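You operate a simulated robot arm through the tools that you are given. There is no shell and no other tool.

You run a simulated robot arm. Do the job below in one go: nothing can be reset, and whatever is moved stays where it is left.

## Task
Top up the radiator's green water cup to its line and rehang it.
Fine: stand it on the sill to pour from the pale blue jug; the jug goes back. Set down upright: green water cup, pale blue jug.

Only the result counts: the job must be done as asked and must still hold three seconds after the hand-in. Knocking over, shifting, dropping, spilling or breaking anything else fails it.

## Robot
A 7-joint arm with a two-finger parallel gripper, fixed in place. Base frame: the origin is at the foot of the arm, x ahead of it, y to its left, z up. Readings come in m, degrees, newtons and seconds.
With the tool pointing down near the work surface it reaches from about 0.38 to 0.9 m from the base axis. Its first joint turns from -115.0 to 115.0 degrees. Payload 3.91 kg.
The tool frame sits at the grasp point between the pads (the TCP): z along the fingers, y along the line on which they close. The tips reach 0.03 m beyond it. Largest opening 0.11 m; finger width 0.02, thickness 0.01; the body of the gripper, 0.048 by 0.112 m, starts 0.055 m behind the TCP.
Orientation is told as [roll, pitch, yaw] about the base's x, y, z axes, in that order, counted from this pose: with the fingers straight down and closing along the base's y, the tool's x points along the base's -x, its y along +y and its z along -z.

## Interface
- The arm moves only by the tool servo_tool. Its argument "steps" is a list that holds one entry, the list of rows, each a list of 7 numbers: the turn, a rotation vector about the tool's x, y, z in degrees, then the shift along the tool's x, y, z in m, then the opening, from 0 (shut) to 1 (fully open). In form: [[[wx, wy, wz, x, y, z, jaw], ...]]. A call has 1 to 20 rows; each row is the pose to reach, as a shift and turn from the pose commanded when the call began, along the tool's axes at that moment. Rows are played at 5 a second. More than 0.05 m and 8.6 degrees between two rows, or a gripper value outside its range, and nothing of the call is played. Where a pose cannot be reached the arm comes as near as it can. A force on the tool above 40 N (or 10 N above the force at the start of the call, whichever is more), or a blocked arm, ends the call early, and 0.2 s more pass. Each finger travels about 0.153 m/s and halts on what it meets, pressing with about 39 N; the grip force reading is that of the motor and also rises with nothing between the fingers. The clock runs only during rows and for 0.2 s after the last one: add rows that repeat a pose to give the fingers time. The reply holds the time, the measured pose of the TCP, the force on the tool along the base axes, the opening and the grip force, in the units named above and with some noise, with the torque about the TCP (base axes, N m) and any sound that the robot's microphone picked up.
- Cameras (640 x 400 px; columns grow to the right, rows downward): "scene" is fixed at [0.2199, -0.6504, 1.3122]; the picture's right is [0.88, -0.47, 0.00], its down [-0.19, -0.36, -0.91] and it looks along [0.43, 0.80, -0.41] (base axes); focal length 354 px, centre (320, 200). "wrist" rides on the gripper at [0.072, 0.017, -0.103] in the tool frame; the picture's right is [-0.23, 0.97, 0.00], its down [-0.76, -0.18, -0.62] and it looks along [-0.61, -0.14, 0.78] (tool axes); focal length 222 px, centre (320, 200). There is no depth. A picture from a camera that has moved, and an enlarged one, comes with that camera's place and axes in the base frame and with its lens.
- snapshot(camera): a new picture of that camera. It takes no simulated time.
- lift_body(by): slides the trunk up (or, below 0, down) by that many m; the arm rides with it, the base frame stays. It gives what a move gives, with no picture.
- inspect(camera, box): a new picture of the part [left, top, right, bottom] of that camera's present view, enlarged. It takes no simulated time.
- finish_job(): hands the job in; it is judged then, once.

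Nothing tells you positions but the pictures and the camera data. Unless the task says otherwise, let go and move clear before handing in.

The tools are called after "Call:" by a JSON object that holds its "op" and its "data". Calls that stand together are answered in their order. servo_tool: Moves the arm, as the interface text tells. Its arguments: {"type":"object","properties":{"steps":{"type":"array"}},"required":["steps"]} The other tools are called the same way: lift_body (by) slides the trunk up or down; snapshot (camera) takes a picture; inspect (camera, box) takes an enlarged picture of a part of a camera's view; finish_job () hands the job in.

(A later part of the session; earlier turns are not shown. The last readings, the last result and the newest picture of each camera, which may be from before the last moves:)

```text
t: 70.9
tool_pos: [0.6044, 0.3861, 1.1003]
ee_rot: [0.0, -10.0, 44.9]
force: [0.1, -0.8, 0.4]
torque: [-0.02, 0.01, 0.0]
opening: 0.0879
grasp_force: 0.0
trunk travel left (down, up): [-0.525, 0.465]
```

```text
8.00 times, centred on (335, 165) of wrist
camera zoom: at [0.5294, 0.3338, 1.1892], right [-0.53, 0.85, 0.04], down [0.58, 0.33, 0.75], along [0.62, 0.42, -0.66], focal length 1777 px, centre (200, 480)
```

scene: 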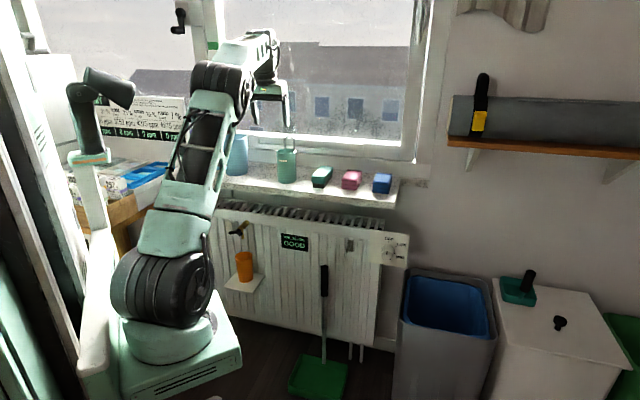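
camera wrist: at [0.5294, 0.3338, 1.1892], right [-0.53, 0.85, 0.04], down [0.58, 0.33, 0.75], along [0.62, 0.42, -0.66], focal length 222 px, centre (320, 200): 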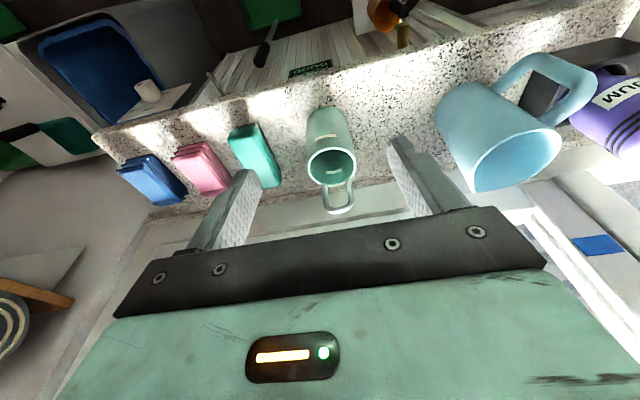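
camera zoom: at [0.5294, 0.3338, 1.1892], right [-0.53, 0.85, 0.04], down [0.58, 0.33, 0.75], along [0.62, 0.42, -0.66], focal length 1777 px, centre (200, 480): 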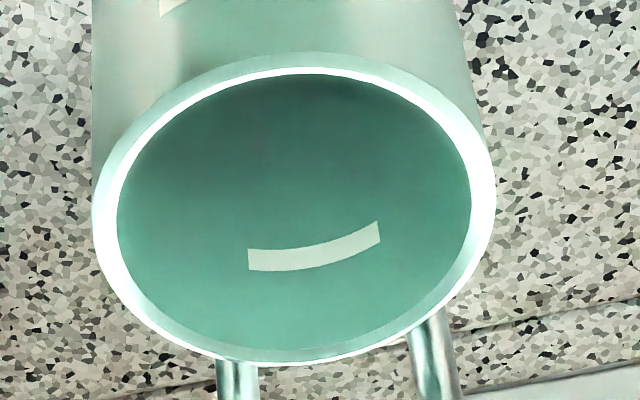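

No water surface shows at this angle. I need a steeper look, so I'll raise the trunk a little and bring the camera more directly above the cup.

Call:
{"op": "lift_body", "data": {"by": 0.15}}

Call:
{"op": "servo_tool", "data": {"steps": [[[0, 3, 0, -0.0052, 0, 0.0395, 0.8], [0, 6, 0, -0.0104, 0, 0.079, 0.8], [0, 9, 0, -0.0156, 0, 0.1186, 0.8], [0, 12, 0, -0.0208, 0, 0.1581, 0.8], [0, 15, 0, -0.026, 0, 0.1976, 0.8], [0, 15, 0, -0.026, 0, 0.1976, 0.8]]]}}

Call:
{"op": "snapshot", "data": {"camera": "wrist"}}

Call:
{"op": "snapshot", "data": {"camera": "scene"}}

```text
t: 72.6
tool_pos: [0.6044, 0.3862, 1.2512]
ee_rot: [-0.1, -10.1, 45.0]
force: [-1.2, -0.7, -0.2]
torque: [0.02, 0.03, 0.0]
opening: 0.0881
grasp_force: 0.0
trunk travel left (down, up): [-0.675, 0.315]
```

```text
t: 74.0
tool_pos: [0.641, 0.4215, 1.0599]
ee_rot: [0.0, 4.9, 45.0]
force: [-0.3, 0.3, 0.2]
torque: [-0.01, 0.0, -0.01]
opening: 0.0883
grasp_force: 0.1
out of reach, approached as far as the arm can: row 5, 6
trunk travel left (down, up): [-0.675, 0.315]
```

```text
taken
camera wrist: at [0.5845, 0.3877, 1.1675], right [-0.53, 0.85, -0.02], down [0.7, 0.45, 0.56], along [0.48, 0.28, -0.83], focal length 222 px, centre (320, 200)
```

wrist: 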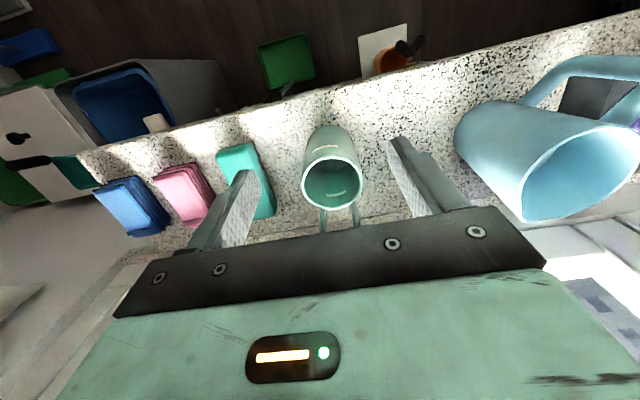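

```text
taken
```

scene: 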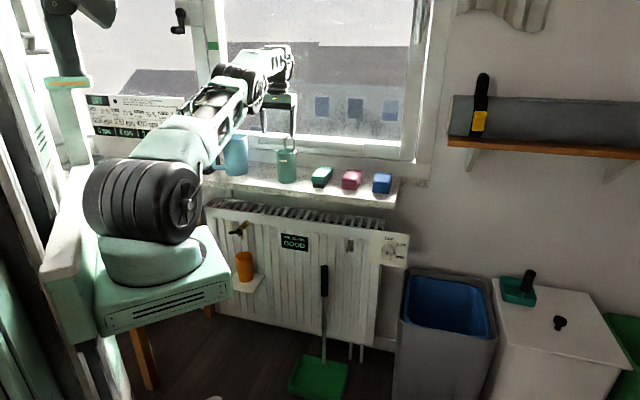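

Call:
{"op": "inspect", "data": {"camera": "wrist", "box": [295, 115, 370, 215]}}

Call:
{"op": "inspect", "data": {"camera": "wrist", "box": [440, 80, 640, 230]}}

```text
4.00 times, centred on (332, 165) of wrist
camera zoom: at [0.5845, 0.3877, 1.1675], right [-0.53, 0.85, -0.02], down [0.7, 0.45, 0.56], along [0.48, 0.28, -0.83], focal length 888 px, centre (270, 340)
```

zoom: 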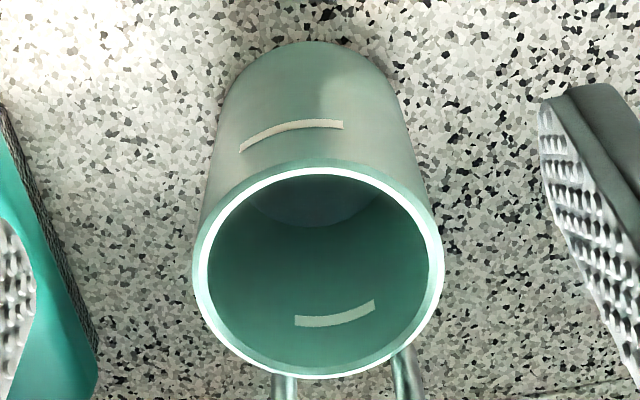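

```text
2.67 times, centred on (540, 155) of wrist
camera zoom: at [0.5845, 0.3877, 1.1675], right [-0.53, 0.85, -0.02], down [0.7, 0.45, 0.56], along [0.48, 0.28, -0.83], focal length 592 px, centre (-267, 320)
```

zoom: 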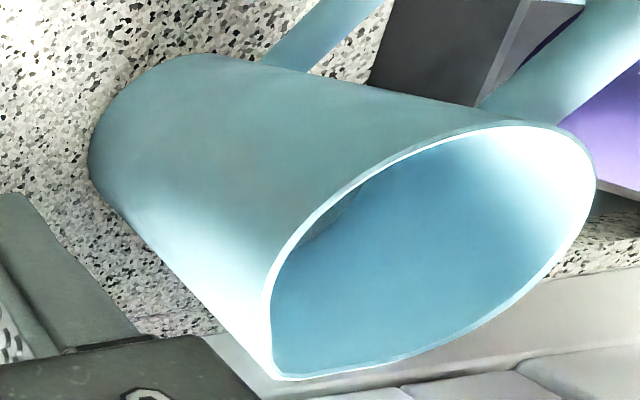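

There's a dark water surface deep in the cup, about 6 cm below the line by my estimate. I'll zoom in on the jug's interior for its level.

Call:
{"op": "inspect", "data": {"camera": "wrist", "box": [515, 120, 640, 225]}}

Call:
{"op": "inspect", "data": {"camera": "wrist", "box": [310, 150, 365, 205]}}

```text
3.81 times, centred on (578, 172) of wrist
camera zoom: at [0.5845, 0.3877, 1.1675], right [-0.53, 0.85, -0.02], down [0.7, 0.45, 0.56], along [0.48, 0.28, -0.83], focal length 846 px, centre (-661, 305)
```

zoom: 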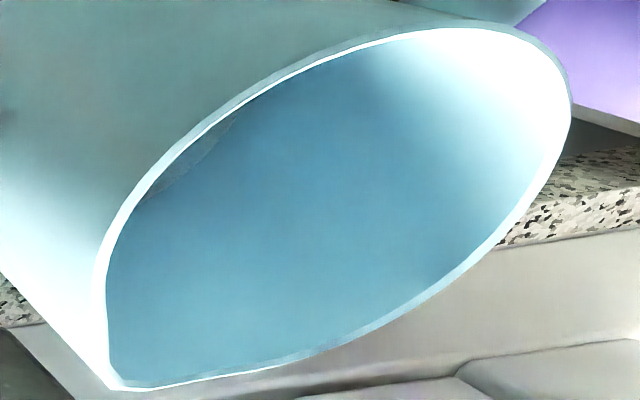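

```text
7.27 times, centred on (338, 178) of wrist
camera zoom: at [0.5845, 0.3877, 1.1675], right [-0.53, 0.85, -0.02], down [0.7, 0.45, 0.56], along [0.48, 0.28, -0.83], focal length 1615 px, centre (193, 364)
```

zoom: 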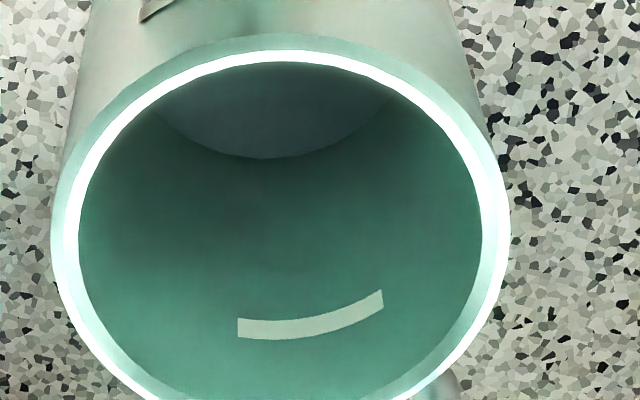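

I can see both water surfaces. The cup's is near z≈0.873 against a line at about 0.934, so it needs roughly 170 ml. The jug holds perhaps 250 ml at z≈0.90 and seems to have a small spout opposite its handle. I'll reset to the extended posture by going up and back while tilting the fingers forward, then lowering the trunk.

Call:
{"op": "servo_tool", "data": {"steps": [[[0, -3, 0, 0.006, 0, -0.02, 0.8], [0, -10, 0, 0.017, 0, -0.045, 0.8], [0, -17.5, 0, 0.0297, 0, -0.0777, 0.8], [0, -25.5, 0, 0.0432, 0, -0.113, 0.8], [0, -33.5, 0, 0.0567, 0, -0.1483, 0.8], [0, -41.5, 0, 0.0702, 0, -0.1836, 0.8], [0, -49.5, 0, 0.0837, 0, -0.219, 0.8], [0, -57.5, 0, 0.0972, 0, -0.2543, 0.8], [0, -65, 0, 0.1107, 0, -0.2896, 0.8], [0, -70, 0, 0.1188, 0, -0.3108, 0.8], [0, -70, 0, 0.1188, 0, -0.3108, 0.8]]]}}

Call:
{"op": "snapshot", "data": {"camera": "scene"}}

```text
t: 76.4
tool_pos: [0.5774, 0.3564, 1.3789]
ee_rot: [-0.1, -65.3, 44.9]
force: [0.0, 0.1, -0.2]
torque: [-0.03, 0.02, 0.01]
opening: 0.088
grasp_force: 0.0
trunk travel left (down, up): [-0.675, 0.315]
```

```text
taken
```

scene: 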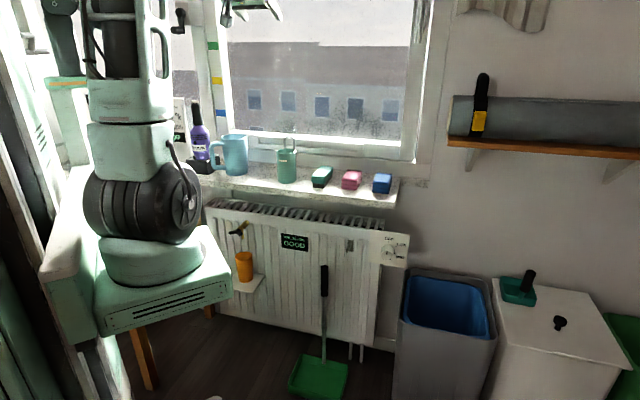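

Good. Now I'll lower the trunk by 0.43 m. The fingers stay in front of the cup, and everything ends above sill height.

Call:
{"op": "lift_body", "data": {"by": -0.43}}

Call:
{"op": "snapshot", "data": {"camera": "scene"}}

Call:
{"op": "snapshot", "data": {"camera": "wrist"}}

```text
refused: -0.43 is not a number from -0.4 to 0.4
```

```text
taken
```

scene: 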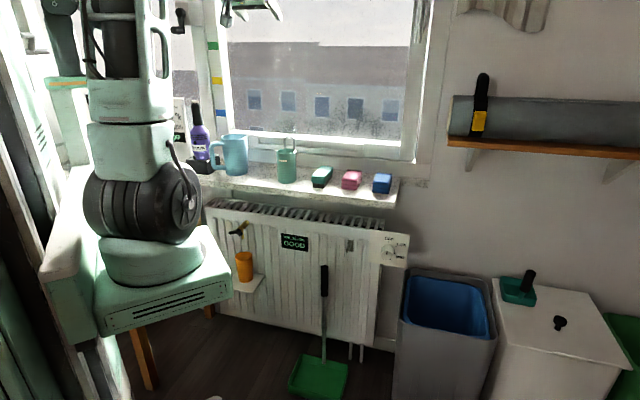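

```text
taken
camera wrist: at [0.4767, 0.2803, 1.3563], right [-0.62, 0.76, 0.21], down [-0.05, -0.3, 0.95], along [0.78, 0.58, 0.22], focal length 222 px, centre (320, 200)
```

wrist: 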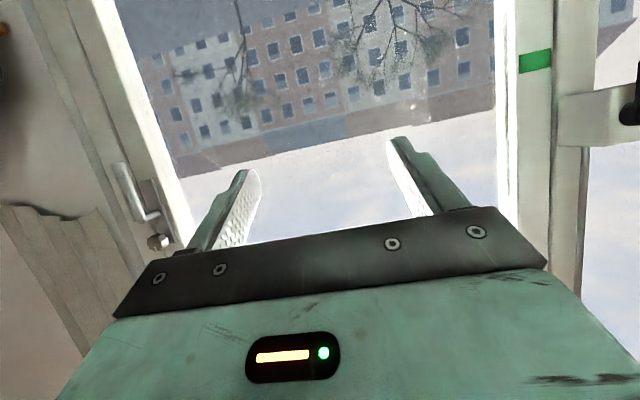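

The tool limits a single trunk move to 0.4 m, so I'll lower by 0.38 m first.

Call:
{"op": "lift_body", "data": {"by": -0.38}}

Call:
{"op": "snapshot", "data": {"camera": "scene"}}

Call:
{"op": "snapshot", "data": {"camera": "wrist"}}

```text
t: 80.1
tool_pos: [0.5742, 0.3569, 0.9992]
ee_rot: [0.1, -65.1, 44.8]
force: [-0.6, -0.8, -0.2]
torque: [-0.02, -0.01, 0.01]
opening: 0.088
grasp_force: 0.2
trunk travel left (down, up): [-0.295, 0.695]
```

```text
taken
```

scene: 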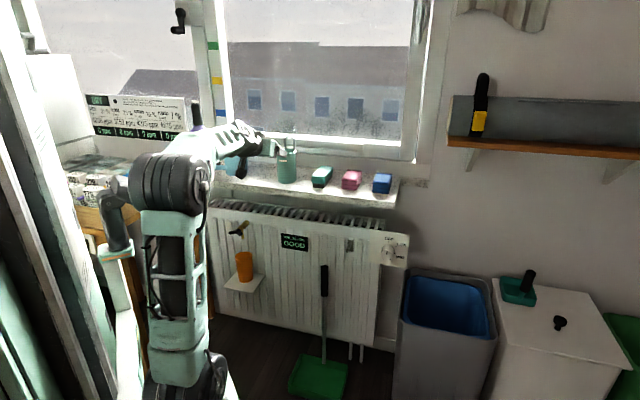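

```text
taken
camera wrist: at [0.4768, 0.2803, 0.9763], right [-0.62, 0.76, 0.21], down [-0.05, -0.3, 0.95], along [0.78, 0.58, 0.22], focal length 222 px, centre (320, 200)
```

wrist: 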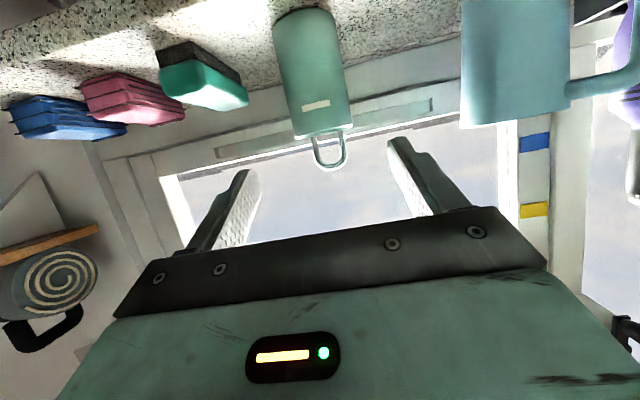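

The posture is good. Now I'll turn the hand to azimuth 80° at 70° tilt, moving left and around to a pre-grasp in front of the jug, clear of the cup, with the jaws fully open.

Call:
{"op": "servo_tool", "data": {"steps": [[[-6.5, -0.95, -2.7, 0.0085, 0.0139, -0.0042, 0.9], [-13, -1.9, -5.4, 0.0171, 0.0277, -0.0083, 1], [-19.5, -2.85, -8.1, 0.0256, 0.0416, -0.0125, 1], [-26, -3.8, -10.8, 0.0342, 0.0554, -0.0166, 1], [-32.56, -4.75, -13.45, 0.0427, 0.0693, -0.0208, 1], [-32.56, -4.75, -13.45, 0.0366, 0.0878, 0.0073, 1], [-32.56, -4.75, -13.45, 0.0305, 0.1063, 0.0354, 1], [-32.56, -4.75, -13.45, 0.0243, 0.1248, 0.0635, 1], [-32.56, -4.75, -13.45, 0.0182, 0.1433, 0.0916, 1], [-32.56, -4.75, -13.45, 0.0182, 0.1433, 0.0916, 1]]]}}

Call:
{"op": "snapshot", "data": {"camera": "wrist"}}

Call:
{"op": "snapshot", "data": {"camera": "scene"}}

```text
t: 82.3
tool_pos: [0.5275, 0.5154, 0.9432]
ee_rot: [-0.1, -69.9, 80.2]
force: [-0.2, 0.3, -1.0]
torque: [0.0, 0.01, 0.01]
opening: 0.1098
grasp_force: 0.1
trunk travel left (down, up): [-0.295, 0.695]
```

```text
taken
camera wrist: at [0.4912, 0.3963, 0.9101], right [-0.95, 0.24, 0.21], down [0.12, -0.35, 0.93], along [0.3, 0.9, 0.3], focal length 222 px, centre (320, 200)
```

wrist: 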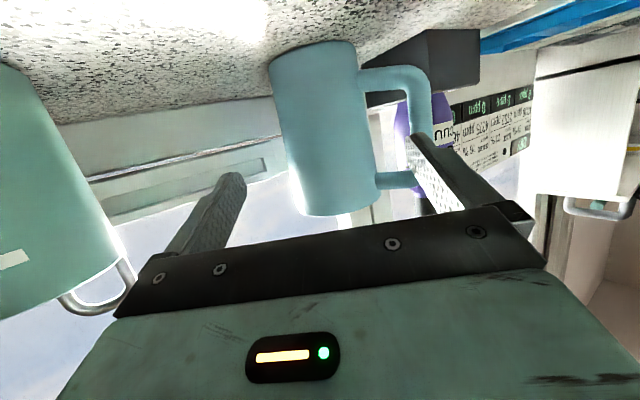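

```text
taken
```

scene: 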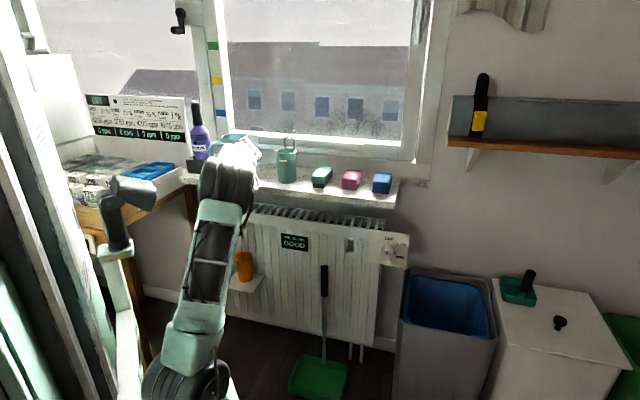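

The jug is now between the fingers in view, with its handle on the world-left side. I'll zoom in to check alignment before going in.

Call:
{"op": "inspect", "data": {"camera": "wrist", "box": [240, 30, 460, 220]}}

```text
2.11 times, centred on (350, 125) of wrist
camera zoom: at [0.4912, 0.3963, 0.9101], right [-0.95, 0.24, 0.21], down [0.12, -0.35, 0.93], along [0.3, 0.9, 0.3], focal length 468 px, centre (257, 358)
```

zoom: 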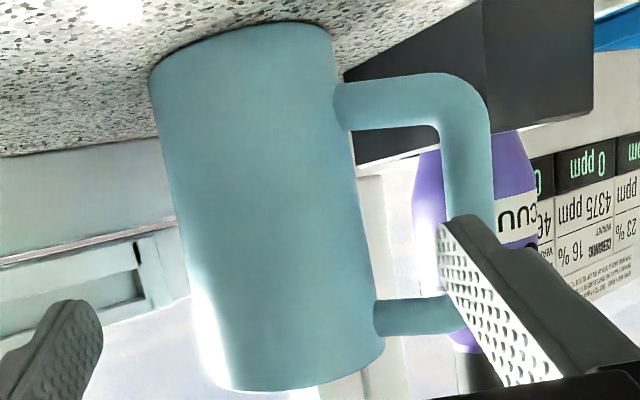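

The jug axis is centred between the fingers, and the left finger should pass between body and handle with about 1.5 cm to spare. I'll drop to grip height and go in slowly.

Call:
{"op": "servo_tool", "data": {"steps": [[[0, 0, 0, 0.015, 0, 0.0055, 1], [0, 0, 0, 0.0095, 0, 0.0205, 1], [0, 0, 0, 0.004, 0, 0.0356, 1], [0, 0, 0, -0.0015, 0, 0.0506, 1], [0, 0, 0, -0.007, 0, 0.0656, 1], [0, 0, 0, -0.0125, 0, 0.0806, 1], [0, 0, 0, -0.0125, 0, 0.0806, 1]]]}}

Call:
{"op": "snapshot", "data": {"camera": "wrist"}}

Call:
{"op": "inspect", "data": {"camera": "scene", "box": [180, 110, 300, 200]}}

```text
t: 83.9
tool_pos: [0.5431, 0.5896, 0.9289]
ee_rot: [0.0, -70.0, 80.2]
force: [0.5, 0.5, 0.0]
torque: [-0.04, 0.02, -0.02]
opening: 0.11
grasp_force: 0.1
trunk travel left (down, up): [-0.295, 0.695]
```

```text
taken
camera wrist: at [0.5055, 0.4725, 0.895], right [-0.95, 0.24, 0.21], down [0.12, -0.35, 0.93], along [0.3, 0.9, 0.3], focal length 222 px, centre (320, 200)
```

wrist: 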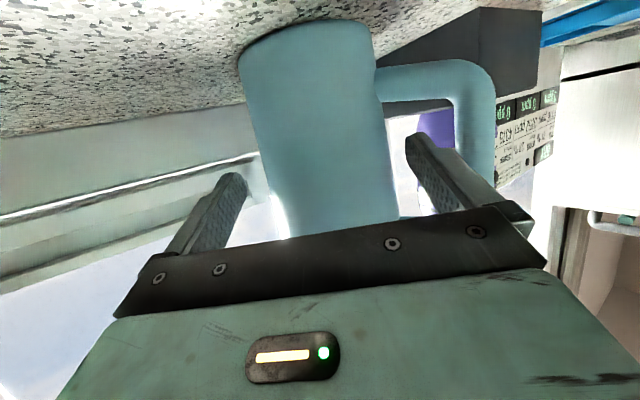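

```text
4.44 times, centred on (240, 155) of scene
camera zoom: at [0.2199, -0.6504, 1.3122], right [0.88, -0.47, 0.0], down [-0.19, -0.36, -0.91], along [0.43, 0.8, -0.41], focal length 1571 px, centre (676, 400)
```

zoom: 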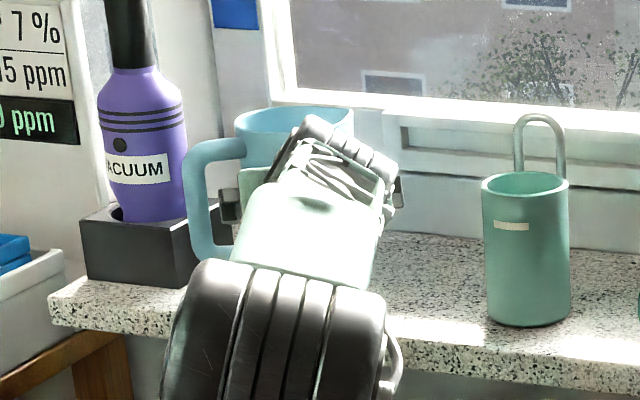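

The fingers are sliding in cleanly on both sides. I'll shift 2.5 mm left to centre and go in the last 4.8 cm.

Call:
{"op": "servo_tool", "data": {"steps": [[[0, 0, 0, -0.0033, 0.0025, 0.009, 1], [0, 0, 0, -0.0066, 0.0025, 0.018, 1], [0, 0, 0, -0.0099, 0.0025, 0.027, 1], [0, 0, 0, -0.0132, 0.0025, 0.0361, 1], [0, 0, 0, -0.0165, 0.0025, 0.0451, 1], [0, 0, 0, -0.0165, 0.0025, 0.0451, 1]]]}}

Call:
{"op": "snapshot", "data": {"camera": "wrist"}}

Call:
{"op": "inspect", "data": {"camera": "scene", "box": [190, 120, 270, 190]}}

```text
t: 85.3
tool_pos: [0.5474, 0.6382, 0.9283]
ee_rot: [0.1, -70.0, 80.2]
force: [-0.8, -0.3, -0.4]
torque: [-0.02, -0.03, 0.0]
opening: 0.1099
grasp_force: 0.0
trunk travel left (down, up): [-0.295, 0.695]
```

```text
taken
camera wrist: at [0.5109, 0.5202, 0.8941], right [-0.95, 0.24, 0.21], down [0.12, -0.35, 0.93], along [0.3, 0.9, 0.3], focal length 222 px, centre (320, 200)
```

wrist: 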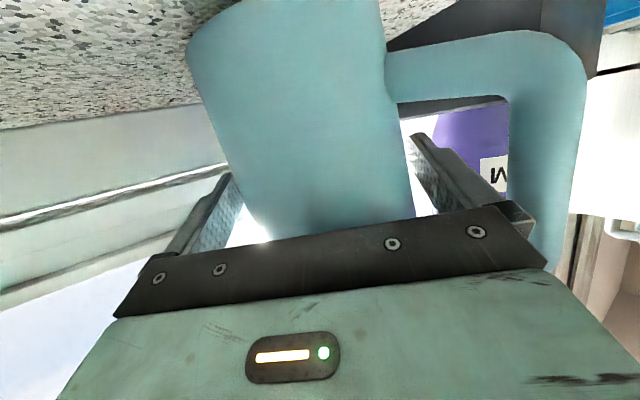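

```text
5.71 times, centred on (230, 155) of scene
camera zoom: at [0.2199, -0.6504, 1.3122], right [0.88, -0.47, 0.0], down [-0.19, -0.36, -0.91], along [0.43, 0.8, -0.41], focal length 2020 px, centre (834, 457)
```

zoom: 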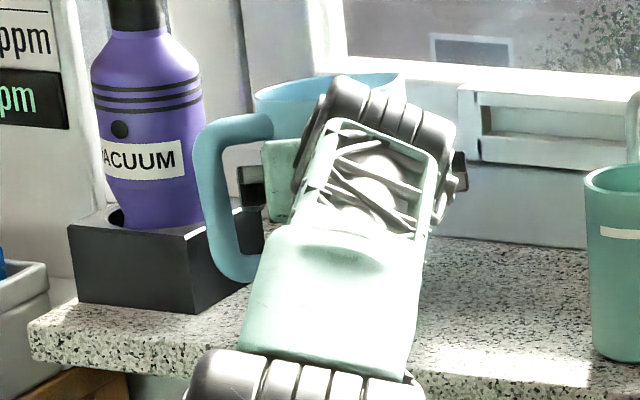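

The jug seems to have shifted slightly in the scene view during that last push. I'll zoom in from both cameras before closing.

Call:
{"op": "inspect", "data": {"camera": "scene", "box": [205, 130, 255, 170]}}

Call:
{"op": "inspect", "data": {"camera": "wrist", "box": [160, 0, 440, 250]}}

```text
10.00 times, centred on (230, 150) of scene
camera zoom: at [0.2199, -0.6504, 1.3122], right [0.88, -0.47, 0.0], down [-0.19, -0.36, -0.91], along [0.43, 0.8, -0.41], focal length 3535 px, centre (1220, 700)
```

zoom: 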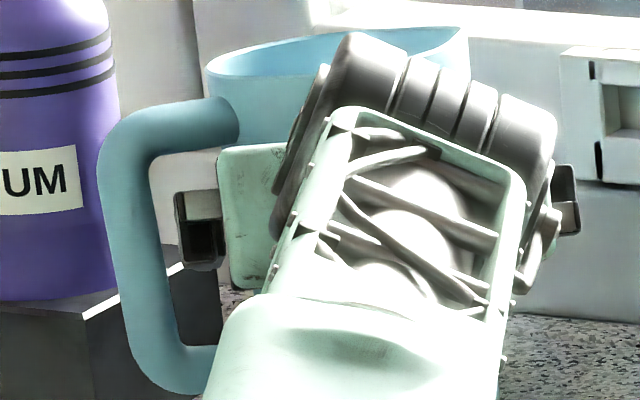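

```text
1.60 times, centred on (300, 125) of wrist
camera zoom: at [0.5109, 0.5202, 0.8941], right [-0.95, 0.24, 0.21], down [0.12, -0.35, 0.93], along [0.3, 0.9, 0.3], focal length 355 px, centre (352, 320)
```

zoom: 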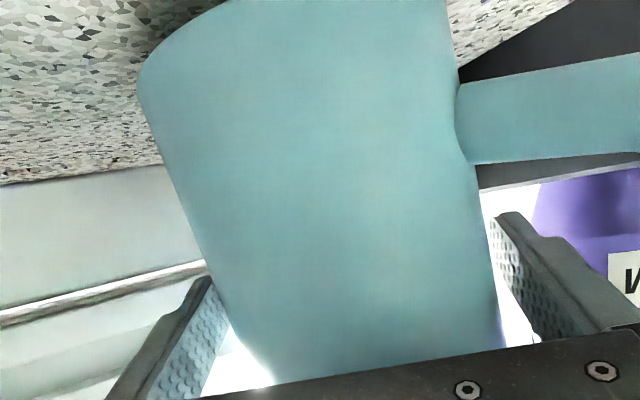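

The left finger is properly inside the handle gap. The hand nudged the jug about 1 cm, and I'll allow for that when putting it back. I'll back off 3 mm and close gently.

Call:
{"op": "servo_tool", "data": {"steps": [[[0, 0, 0, 0.001, 0, -0.0028, 1], [0, 0, 0, 0.001, 0, -0.0028, 0.95], [0, 0, 0, 0.001, 0, -0.0028, 0.9], [0, 0, 0, 0.001, 0, -0.0028, 0.85], [0, 0, 0, 0.001, 0, -0.0028, 0.8], [0, 0, 0, 0.001, 0, -0.0028, 0.7], [0, 0, 0, 0.001, 0, -0.0028, 0.6], [0, 0, 0, 0.001, 0, -0.0028, 0.6], [0, 0, 0, 0.001, 0, -0.0028, 0.6]]]}}

Call:
{"op": "snapshot", "data": {"camera": "wrist"}}

Call:
{"op": "inspect", "data": {"camera": "scene", "box": [190, 120, 270, 190]}}

```text
t: 87.3
tool_pos: [0.5476, 0.6341, 0.9273]
ee_rot: [0.0, -70.1, 80.2]
force: [-1.2, -0.5, -0.4]
torque: [-0.02, -0.04, -0.01]
opening: 0.0834
grasp_force: 39.0
trunk travel left (down, up): [-0.295, 0.695]
```

```text
taken
camera wrist: at [0.5103, 0.5175, 0.8942], right [-0.95, 0.24, 0.21], down [0.12, -0.35, 0.93], along [0.3, 0.9, 0.3], focal length 222 px, centre (320, 200)
```

wrist: 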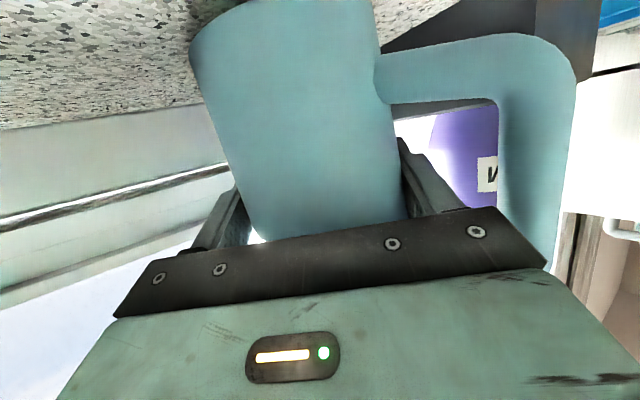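

```text
5.71 times, centred on (230, 155) of scene
camera zoom: at [0.2199, -0.6504, 1.3122], right [0.88, -0.47, 0.0], down [-0.19, -0.36, -0.91], along [0.43, 0.8, -0.41], focal length 2020 px, centre (834, 457)
```

zoom: 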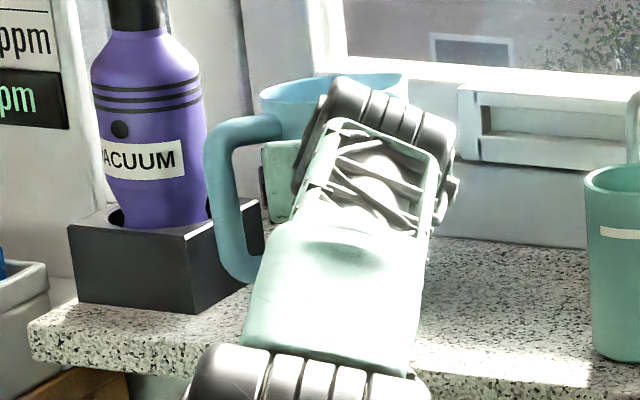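

The grip is firm at 83 mm, so the jug is a bit slimmer than I assumed. I'll lift 3 cm slowly and check the weight and for slip.

Call:
{"op": "servo_tool", "data": {"steps": [[[0, 0, 0, -0.0047, 0, -0.0017, 0.6], [0, 0, 0, -0.0094, 0, -0.0034, 0.6], [0, 0, 0, -0.0188, 0, -0.0069, 0.6], [0, 0, 0, -0.0282, 0, -0.0103, 0.6], [0, 0, 0, -0.0282, 0, -0.0103, 0.6]]]}}

Call:
{"op": "snapshot", "data": {"camera": "wrist"}}

Call:
{"op": "inspect", "data": {"camera": "scene", "box": [190, 110, 270, 190]}}

```text
t: 88.5
tool_pos: [0.5484, 0.6346, 0.9596]
ee_rot: [0.0, -70.0, 80.2]
force: [0.1, 0.3, -2.2]
torque: [0.03, -0.02, -0.01]
opening: 0.0834
grasp_force: 39.0
trunk travel left (down, up): [-0.295, 0.695]
```

```text
taken
camera wrist: at [0.5104, 0.5161, 0.9251], right [-0.95, 0.24, 0.21], down [0.12, -0.35, 0.93], along [0.3, 0.9, 0.3], focal length 222 px, centre (320, 200)
```

wrist: 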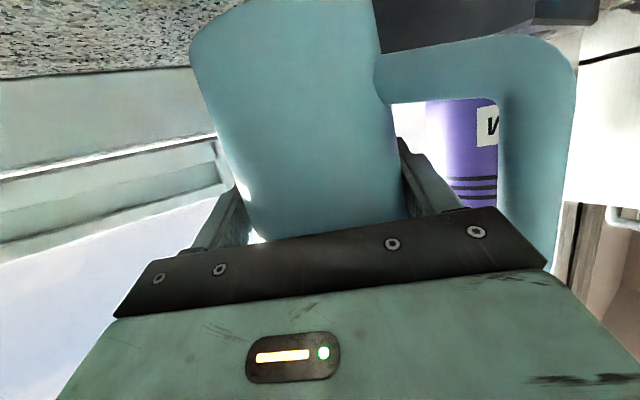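

```text
5.00 times, centred on (230, 150) of scene
camera zoom: at [0.2199, -0.6504, 1.3122], right [0.88, -0.47, 0.0], down [-0.19, -0.36, -0.91], along [0.43, 0.8, -0.41], focal length 1767 px, centre (770, 450)
```

zoom: 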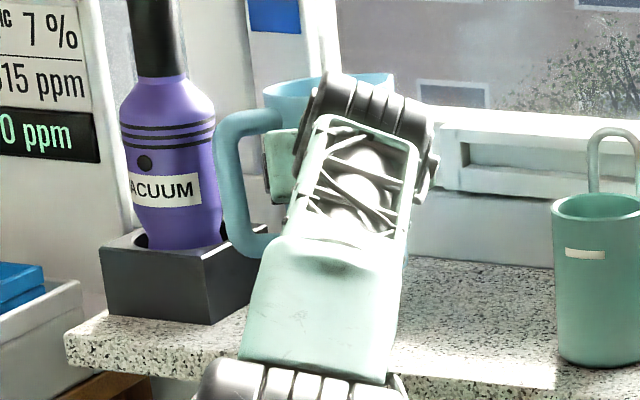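

The jug is held securely and level at about 2.2 N. I'll zoom in on the rim to find exactly where the spout is in the grip.

Call:
{"op": "inspect", "data": {"camera": "scene", "box": [214, 120, 254, 145]}}

Call:
{"op": "inspect", "data": {"camera": "wrist", "box": [360, 20, 600, 240]}}

```text
16.00 times, centred on (234, 132) of scene
camera zoom: at [0.2199, -0.6504, 1.3122], right [0.88, -0.47, 0.0], down [-0.19, -0.36, -0.91], along [0.43, 0.8, -0.41], focal length 5656 px, centre (1696, 1280)
```

zoom: 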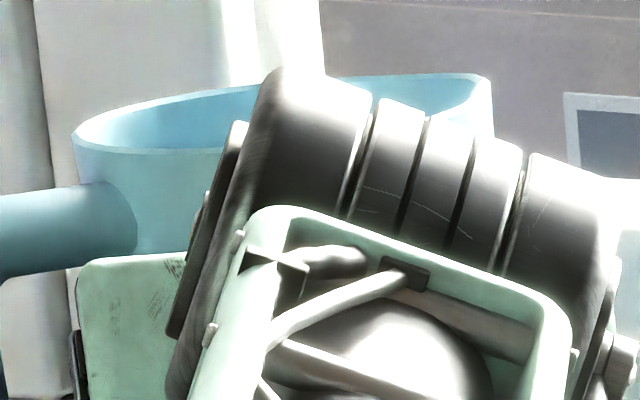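

```text
1.82 times, centred on (480, 130) of wrist
camera zoom: at [0.5104, 0.5161, 0.9251], right [-0.95, 0.24, 0.21], down [0.12, -0.35, 0.93], along [0.3, 0.9, 0.3], focal length 404 px, centre (29, 327)
```

zoom: 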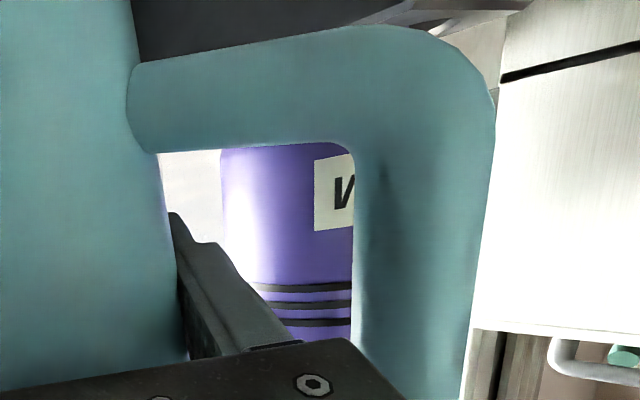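

The spout is opposite the handle, about 54° to the right of the finger direction. I'll raise the jug slowly, bring it to a staging spot left of the cup, and turn the hand so the spout faces +x toward the cup.

Call:
{"op": "servo_tool", "data": {"steps": [[[0, 0, 0, -0.0118, 0, -0.0043, 0.6], [0, 0, 0, -0.0353, 0, -0.0128, 0.6], [0, 0, 0, -0.0588, 0, -0.0214, 0.6], [0, 0, 0, -0.0823, 0, -0.0299, 0.6], [0, 0, 0, -0.094, 0, -0.0342, 0.6], [1.5, 0, 0.55, -0.0899, -0.0009, -0.0454, 0.6], [5, 0, 1.8, -0.0804, -0.003, -0.0716, 0.6], [8.5, 0, 3.1, -0.0709, -0.0052, -0.0977, 0.6], [12, 0, 4.4, -0.0615, -0.0073, -0.1235, 0.6], [15.5, 0, 5.6, -0.052, -0.0094, -0.1495, 0.6], [19, 0, 6.9, -0.0425, -0.0116, -0.1755, 0.6], [22.5, 0, 8.2, -0.033, -0.0137, -0.2016, 0.6], [24.62, 0, 8.96, -0.0273, -0.015, -0.2173, 0.6], [24.62, 0, 8.96, -0.0273, -0.015, -0.2173, 0.6]]]}}

Call:
{"op": "snapshot", "data": {"camera": "scene"}}

Call:
{"op": "snapshot", "data": {"camera": "wrist"}}

```text
t: 91.5
tool_pos: [0.5295, 0.4393, 1.0579]
ee_rot: [0.1, -70.1, 53.8]
force: [-0.2, -0.5, -2.3]
torque: [0.0, -0.02, 0.0]
opening: 0.0834
grasp_force: 38.7
out of reach, approached as far as the arm can: row 3, 4, 5, 6
trunk travel left (down, up): [-0.295, 0.695]
```

```text
taken
```

scene: 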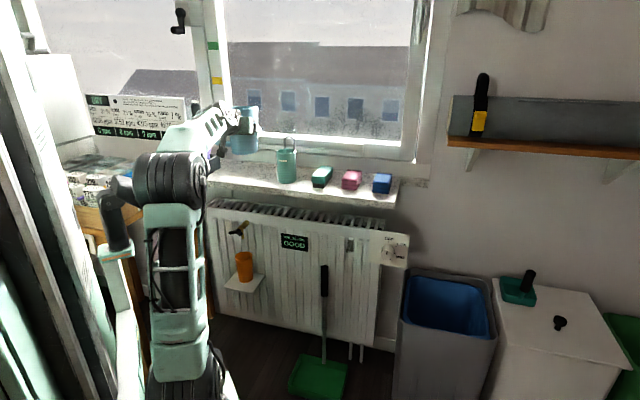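

```text
taken
camera wrist: at [0.4447, 0.3506, 1.0247], right [-0.74, 0.64, 0.21], down [-0.05, -0.37, 0.93], along [0.67, 0.68, 0.3], focal length 222 px, centre (320, 200)
```

wrist: 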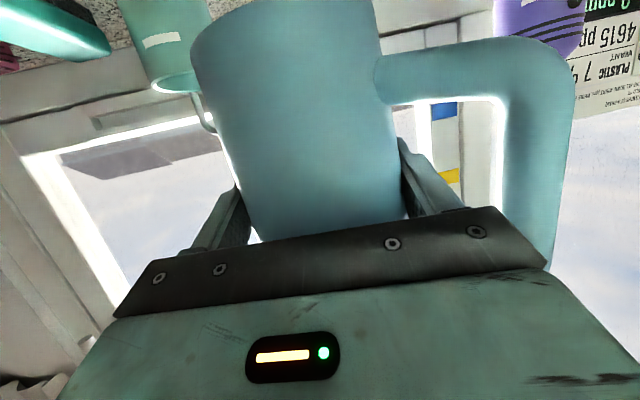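

The jug is staged level to the left of the cup. I'll zoom in on its rim and spout.

Call:
{"op": "inspect", "data": {"camera": "scene", "box": [200, 90, 310, 190]}}

Call:
{"op": "inspect", "data": {"camera": "scene", "box": [215, 95, 275, 140]}}

```text
4.00 times, centred on (255, 140) of scene
camera zoom: at [0.2199, -0.6504, 1.3122], right [0.88, -0.47, 0.0], down [-0.19, -0.36, -0.91], along [0.43, 0.8, -0.41], focal length 1414 px, centre (580, 440)
```

zoom: 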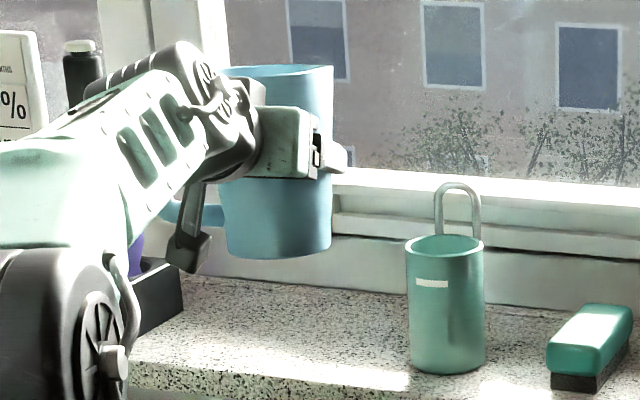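

```text
8.89 times, centred on (245, 118) of scene
camera zoom: at [0.2199, -0.6504, 1.3122], right [0.88, -0.47, 0.0], down [-0.19, -0.36, -0.91], along [0.43, 0.8, -0.41], focal length 3142 px, centre (987, 933)
```

zoom: 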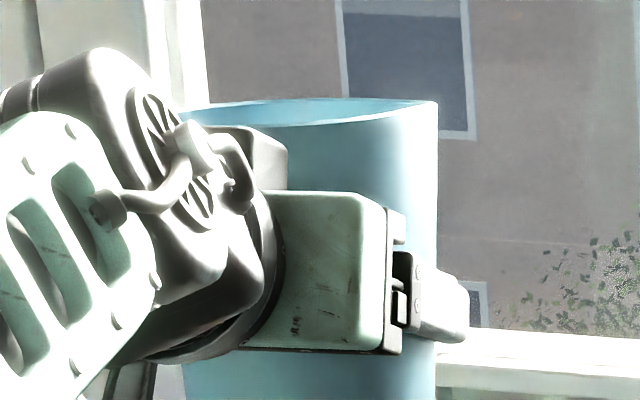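

The spout faces roughly +x, toward the cup. Still clear of the cup, I'll tilt the jug slowly to 35° about the axis perpendicular to the spout. That should be well below where it starts to flow.

Call:
{"op": "servo_tool", "data": {"steps": [[[-0.52, 1.29, 1.44, 0, 0, 0, 0.6], [-1.56, 3.87, 4.31, 0, 0, 0, 0.6], [-2.6, 6.46, 7.18, 0, 0, 0, 0.6], [-3.64, 9.04, 10.06, 0, 0, 0, 0.6], [-4.68, 11.62, 12.93, 0, 0, 0, 0.6], [-5.72, 14.2, 15.8, 0, 0, 0, 0.6], [-6.76, 16.78, 18.68, 0, 0, 0, 0.6], [-7.8, 19.37, 21.55, 0, 0, 0, 0.6], [-8.58, 21.3, 23.7, 0, 0, 0, 0.6], [-9.1, 22.59, 25.14, 0, 0, 0, 0.6], [-9.1, 22.59, 25.14, 0, 0, 0, 0.6]]]}}

Call:
{"op": "inspect", "data": {"camera": "scene", "box": [190, 80, 320, 190]}}

Call:
{"op": "snapshot", "data": {"camera": "scene"}}

```text
t: 93.9
tool_pos: [0.5298, 0.4409, 1.0584]
ee_rot: [34.8, -40.0, 24.2]
force: [-0.1, -0.4, -3.5]
torque: [0.03, -0.05, 0.04]
opening: 0.0832
grasp_force: 39.2
trunk travel left (down, up): [-0.295, 0.695]
```

```text
3.64 times, centred on (255, 135) of scene
camera zoom: at [0.2199, -0.6504, 1.3122], right [0.88, -0.47, 0.0], down [-0.19, -0.36, -0.91], along [0.43, 0.8, -0.41], focal length 1285 px, centre (556, 436)
```

zoom: 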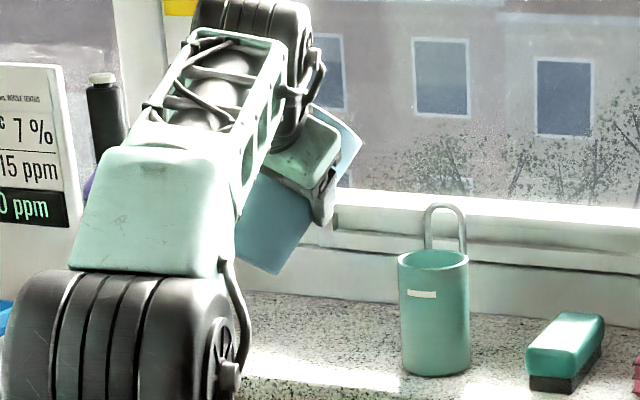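

```text
taken
```

scene: 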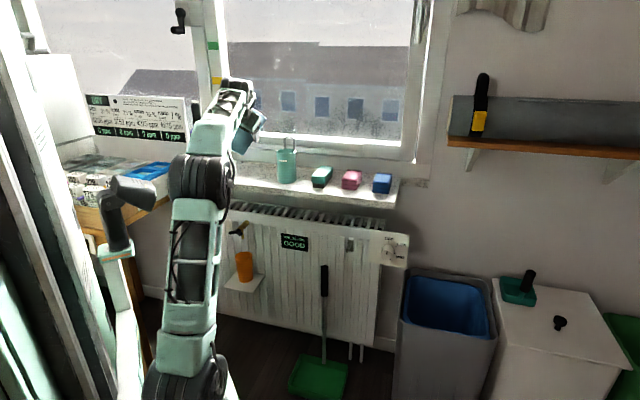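

The jug is tilted 35° with nothing spilled. I'll raise the trunk 8 cm for reach, then bring the spout over the left part of the cup mouth from above, slowly.

Call:
{"op": "lift_body", "data": {"by": 0.08}}

Call:
{"op": "servo_tool", "data": {"steps": [[[0, 0, 0, -0.0126, -0.01, 0.0059, 0.6], [0, 0, 0, -0.0252, -0.02, 0.0119, 0.6], [0, 0, 0, -0.0378, -0.03, 0.0178, 0.6], [0, 0, 0, -0.0248, -0.0389, 0.0305, 0.6], [0, 0, 0, -0.0118, -0.0477, 0.0433, 0.6], [0, 0, 0, 0.0012, -0.0566, 0.056, 0.6], [0, 0, 0, 0.0143, -0.0654, 0.0688, 0.6], [0, 0, 0, 0.0273, -0.0743, 0.0815, 0.6], [0, 0, 0, 0.0273, -0.0743, 0.0815, 0.6]]]}}

Call:
{"op": "inspect", "data": {"camera": "scene", "box": [220, 80, 330, 190]}}

Call:
{"op": "snapshot", "data": {"camera": "wrist"}}

```text
t: 95.1
tool_pos: [0.5288, 0.441, 1.1402]
ee_rot: [34.9, -40.0, 24.1]
force: [-0.4, -0.1, -2.7]
torque: [0.0, -0.04, -0.01]
opening: 0.0831
grasp_force: 38.9
trunk travel left (down, up): [-0.375, 0.615]
```

```text
t: 97.1
tool_pos: [0.5785, 0.4472, 1.0371]
ee_rot: [34.9, -40.1, 24.1]
force: [-0.3, -0.5, -1.2]
torque: [0.05, -0.07, -0.04]
opening: 0.0832
grasp_force: 39.0
trunk travel left (down, up): [-0.375, 0.615]
```

```text
3.64 times, centred on (275, 135) of scene
camera zoom: at [0.2199, -0.6504, 1.3122], right [0.88, -0.47, 0.0], down [-0.19, -0.36, -0.91], along [0.43, 0.8, -0.41], focal length 1285 px, centre (484, 436)
```

zoom: 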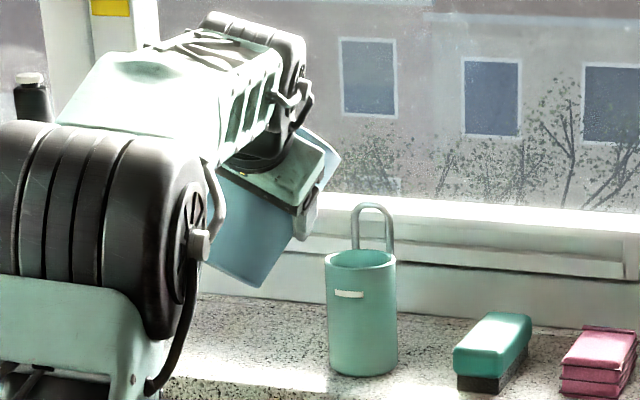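

```text
taken
camera wrist: at [0.4916, 0.3571, 1.0621], right [-0.49, 0.65, 0.57], down [0.5, -0.33, 0.8], along [0.71, 0.68, -0.16], focal length 222 px, centre (320, 200)
```

wrist: 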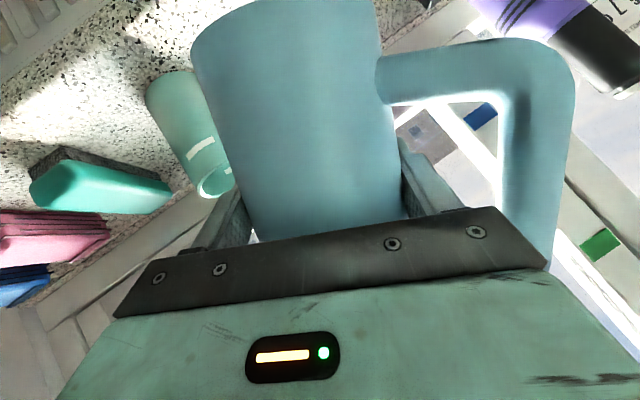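

The spout tip is about (0.660, 0.456, 1.058), over the left part of the cup mouth. I'll lower 5.5 cm so the lip is about 4 cm above the rim.

Call:
{"op": "servo_tool", "data": {"steps": [[[0, 0, 0, 0.0088, -0.006, 0.0087, 0.6], [0, 0, 0, 0.0177, -0.012, 0.0173, 0.6], [0, 0, 0, 0.0266, -0.018, 0.026, 0.6], [0, 0, 0, 0.0354, -0.024, 0.0346, 0.6], [0, 0, 0, 0.0354, -0.024, 0.0346, 0.6]]]}}

Call:
{"op": "inspect", "data": {"camera": "scene", "box": [230, 90, 330, 190]}}

Call:
{"op": "inspect", "data": {"camera": "wrist", "box": [100, 40, 300, 240]}}

```text
t: 98.3
tool_pos: [0.5805, 0.4479, 0.9822]
ee_rot: [34.8, -40.0, 24.1]
force: [-0.3, 0.0, -3.5]
torque: [0.04, -0.02, -0.02]
opening: 0.0834
grasp_force: 39.2
trunk travel left (down, up): [-0.375, 0.615]
```

```text
4.00 times, centred on (280, 140) of scene
camera zoom: at [0.2199, -0.6504, 1.3122], right [0.88, -0.47, 0.0], down [-0.19, -0.36, -0.91], along [0.43, 0.8, -0.41], focal length 1414 px, centre (480, 440)
```

zoom: 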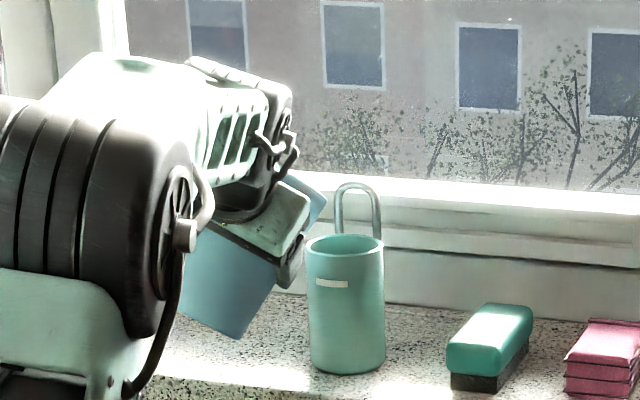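

```text
2.00 times, centred on (200, 140) of wrist
camera zoom: at [0.4932, 0.358, 1.0066], right [-0.49, 0.65, 0.57], down [0.5, -0.33, 0.8], along [0.71, 0.68, -0.16], focal length 444 px, centre (560, 320)
```

zoom: 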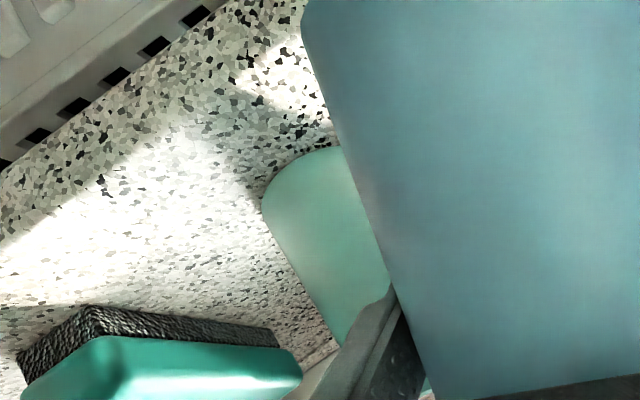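

The lip is at about (0.663, 0.456, 1.006), just left of the cup's centre. I'll tilt slowly to 50° while keeping the lip over the cup, and watch for flow.

Call:
{"op": "servo_tool", "data": {"steps": [[[-0.65, 1.61, 1.8, -0.0005, 0.0007, -0.0008, 0.6], [-1.3, 3.23, 3.59, -0.0009, 0.0015, -0.0017, 0.6], [-1.95, 4.84, 5.39, -0.0014, 0.0022, -0.0025, 0.6], [-2.6, 6.46, 7.18, -0.0018, 0.0029, -0.0033, 0.6], [-3.25, 8.07, 8.98, -0.0023, 0.0037, -0.0042, 0.6], [-3.9, 9.68, 10.77, -0.0027, 0.0044, -0.005, 0.6], [-3.9, 9.68, 10.77, -0.0027, 0.0044, -0.005, 0.6]]]}}

Call:
{"op": "inspect", "data": {"camera": "scene", "box": [230, 90, 330, 190]}}

```text
t: 99.9
tool_pos: [0.5785, 0.4482, 0.989]
ee_rot: [40.6, -25.7, 21.1]
force: [-0.5, -0.2, -2.4]
torque: [0.0, -0.05, 0.02]
opening: 0.0834
grasp_force: 39.5
trunk travel left (down, up): [-0.375, 0.615]
```

```text
4.00 times, centred on (280, 140) of scene
camera zoom: at [0.2199, -0.6504, 1.3122], right [0.88, -0.47, 0.0], down [-0.19, -0.36, -0.91], along [0.43, 0.8, -0.41], focal length 1414 px, centre (480, 440)
```

zoom: 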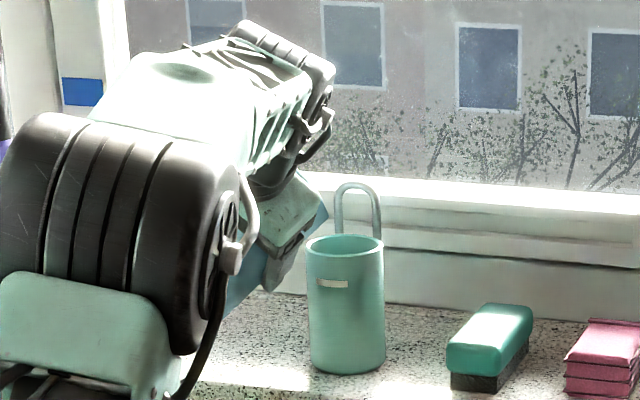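

No flow yet at 50°, and the lip is at about (0.661, 0.456, 0.989). I'll tilt to 55° and hold briefly.

Call:
{"op": "servo_tool", "data": {"steps": [[[-0.43, 1.08, 1.2, -0.0013, 0.0013, -0.0016, 0.6], [-0.87, 2.15, 2.39, -0.0026, 0.0026, -0.0033, 0.6], [-1.3, 3.23, 3.59, -0.0039, 0.0039, -0.0049, 0.6], [-1.3, 3.23, 3.59, -0.0039, 0.0039, -0.0049, 0.6], [-1.3, 3.23, 3.59, -0.0039, 0.0039, -0.0049, 0.6]]]}}

Call:
{"op": "inspect", "data": {"camera": "scene", "box": [250, 110, 320, 190]}}

```text
t: 101.1
tool_pos: [0.5781, 0.4472, 0.9965]
ee_rot: [42.0, -21.0, 20.4]
force: [-0.7, 0.3, -2.1]
torque: [0.0, -0.03, -0.01]
opening: 0.083
grasp_force: 38.8
trunk travel left (down, up): [-0.375, 0.615]
```

```text
5.00 times, centred on (285, 150) of scene
camera zoom: at [0.2199, -0.6504, 1.3122], right [0.88, -0.47, 0.0], down [-0.19, -0.36, -0.91], along [0.43, 0.8, -0.41], focal length 1767 px, centre (495, 450)
```

zoom: 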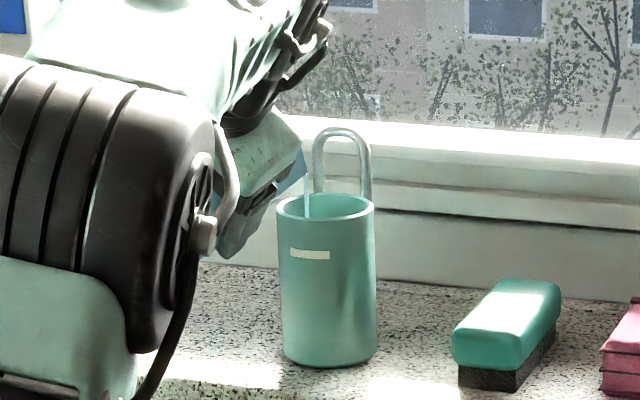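

Water is flowing from the spout into the cup at 55°. The stream lands a little left of centre, so I'll shift 6 mm right and hold a second.

Call:
{"op": "servo_tool", "data": {"steps": [[[0, 0, 0, -0.0026, -0.0015, 0.0001, 0.6], [0, 0, 0, -0.0053, -0.0029, 0.0001, 0.6], [0, 0, 0, -0.0053, -0.0029, 0.0001, 0.6], [0, 0, 0, -0.0053, -0.0029, 0.0001, 0.6]]]}}

Call:
{"op": "inspect", "data": {"camera": "scene", "box": [260, 120, 310, 180]}}

```text
t: 102.1
tool_pos: [0.5837, 0.4479, 0.9964]
ee_rot: [42.1, -21.0, 20.4]
force: [0.8, -0.7, -2.1]
torque: [-0.02, -0.07, -0.01]
opening: 0.0834
grasp_force: 39.2
trunk travel left (down, up): [-0.375, 0.615]
```

```text
6.67 times, centred on (285, 150) of scene
camera zoom: at [0.2199, -0.6504, 1.3122], right [0.88, -0.47, 0.0], down [-0.19, -0.36, -0.91], along [0.43, 0.8, -0.41], focal length 2357 px, centre (553, 533)
```

zoom: 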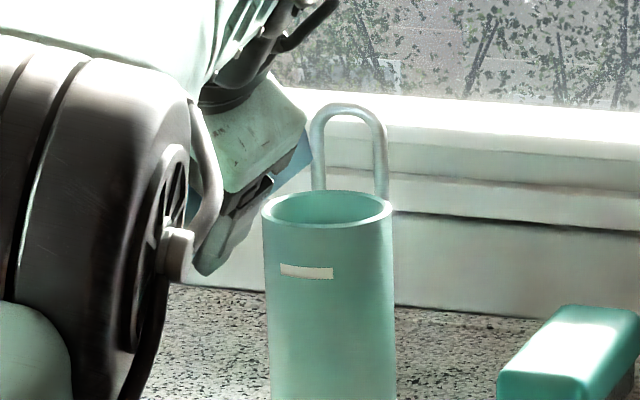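

The stream stopped by itself, so the flow just follows the tilt angle. My volume model puts the right amount near 65°. I'll go on to 60° in small steps and hold.

Call:
{"op": "servo_tool", "data": {"steps": [[[-0.33, 0.81, 0.9, -0.0009, 0.001, -0.0013, 0.6], [-0.65, 1.61, 1.8, -0.0018, 0.002, -0.0025, 0.6], [-0.98, 2.42, 2.69, -0.0026, 0.003, -0.0038, 0.6], [-1.3, 3.23, 3.59, -0.0035, 0.004, -0.005, 0.6], [-1.3, 3.23, 3.59, -0.0035, 0.004, -0.005, 0.6]]]}}

Call:
{"op": "inspect", "data": {"camera": "scene", "box": [260, 120, 310, 180]}}

```text
t: 103.3
tool_pos: [0.5854, 0.4475, 1.0035]
ee_rot: [43.5, -16.2, 19.8]
force: [0.1, 0.2, -2.6]
torque: [-0.06, -0.05, 0.02]
opening: 0.0831
grasp_force: 38.8
trunk travel left (down, up): [-0.375, 0.615]
```

```text
6.67 times, centred on (285, 150) of scene
camera zoom: at [0.2199, -0.6504, 1.3122], right [0.88, -0.47, 0.0], down [-0.19, -0.36, -0.91], along [0.43, 0.8, -0.41], focal length 2357 px, centre (553, 533)
```

zoom: 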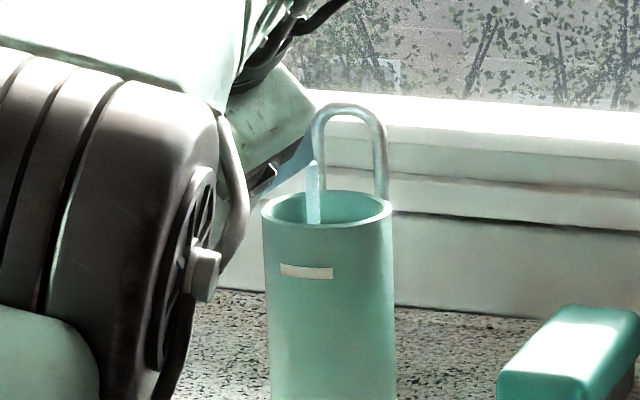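

The stream runs cleanly into the cup. I'll hold at 60° until it dies out.

Call:
{"op": "servo_tool", "data": {"steps": [[[0, 0, 0, 0, 0, 0, 0.6], [0, 0, 0, 0, 0, 0, 0.6], [0, 0, 0, 0, 0, 0, 0.6], [0, 0, 0, 0, 0, 0, 0.6]]]}}

Call:
{"op": "inspect", "data": {"camera": "scene", "box": [260, 120, 310, 180]}}

```text
t: 104.3
tool_pos: [0.5851, 0.4481, 1.004]
ee_rot: [43.6, -16.2, 20.0]
force: [0.2, -1.4, -1.9]
torque: [-0.03, -0.04, -0.01]
opening: 0.0832
grasp_force: 38.6
trunk travel left (down, up): [-0.375, 0.615]
```

```text
6.67 times, centred on (285, 150) of scene
camera zoom: at [0.2199, -0.6504, 1.3122], right [0.88, -0.47, 0.0], down [-0.19, -0.36, -0.91], along [0.43, 0.8, -0.41], focal length 2357 px, centre (553, 533)
```

zoom: 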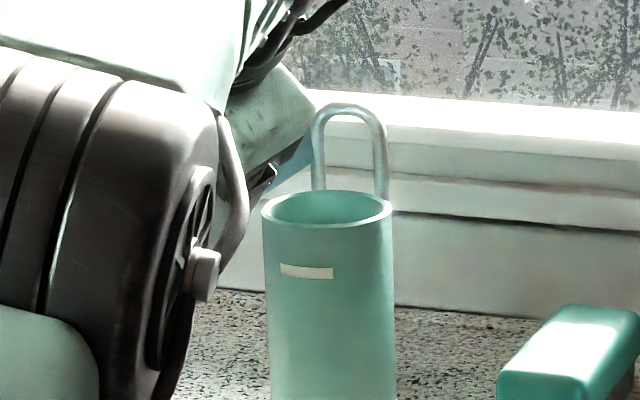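

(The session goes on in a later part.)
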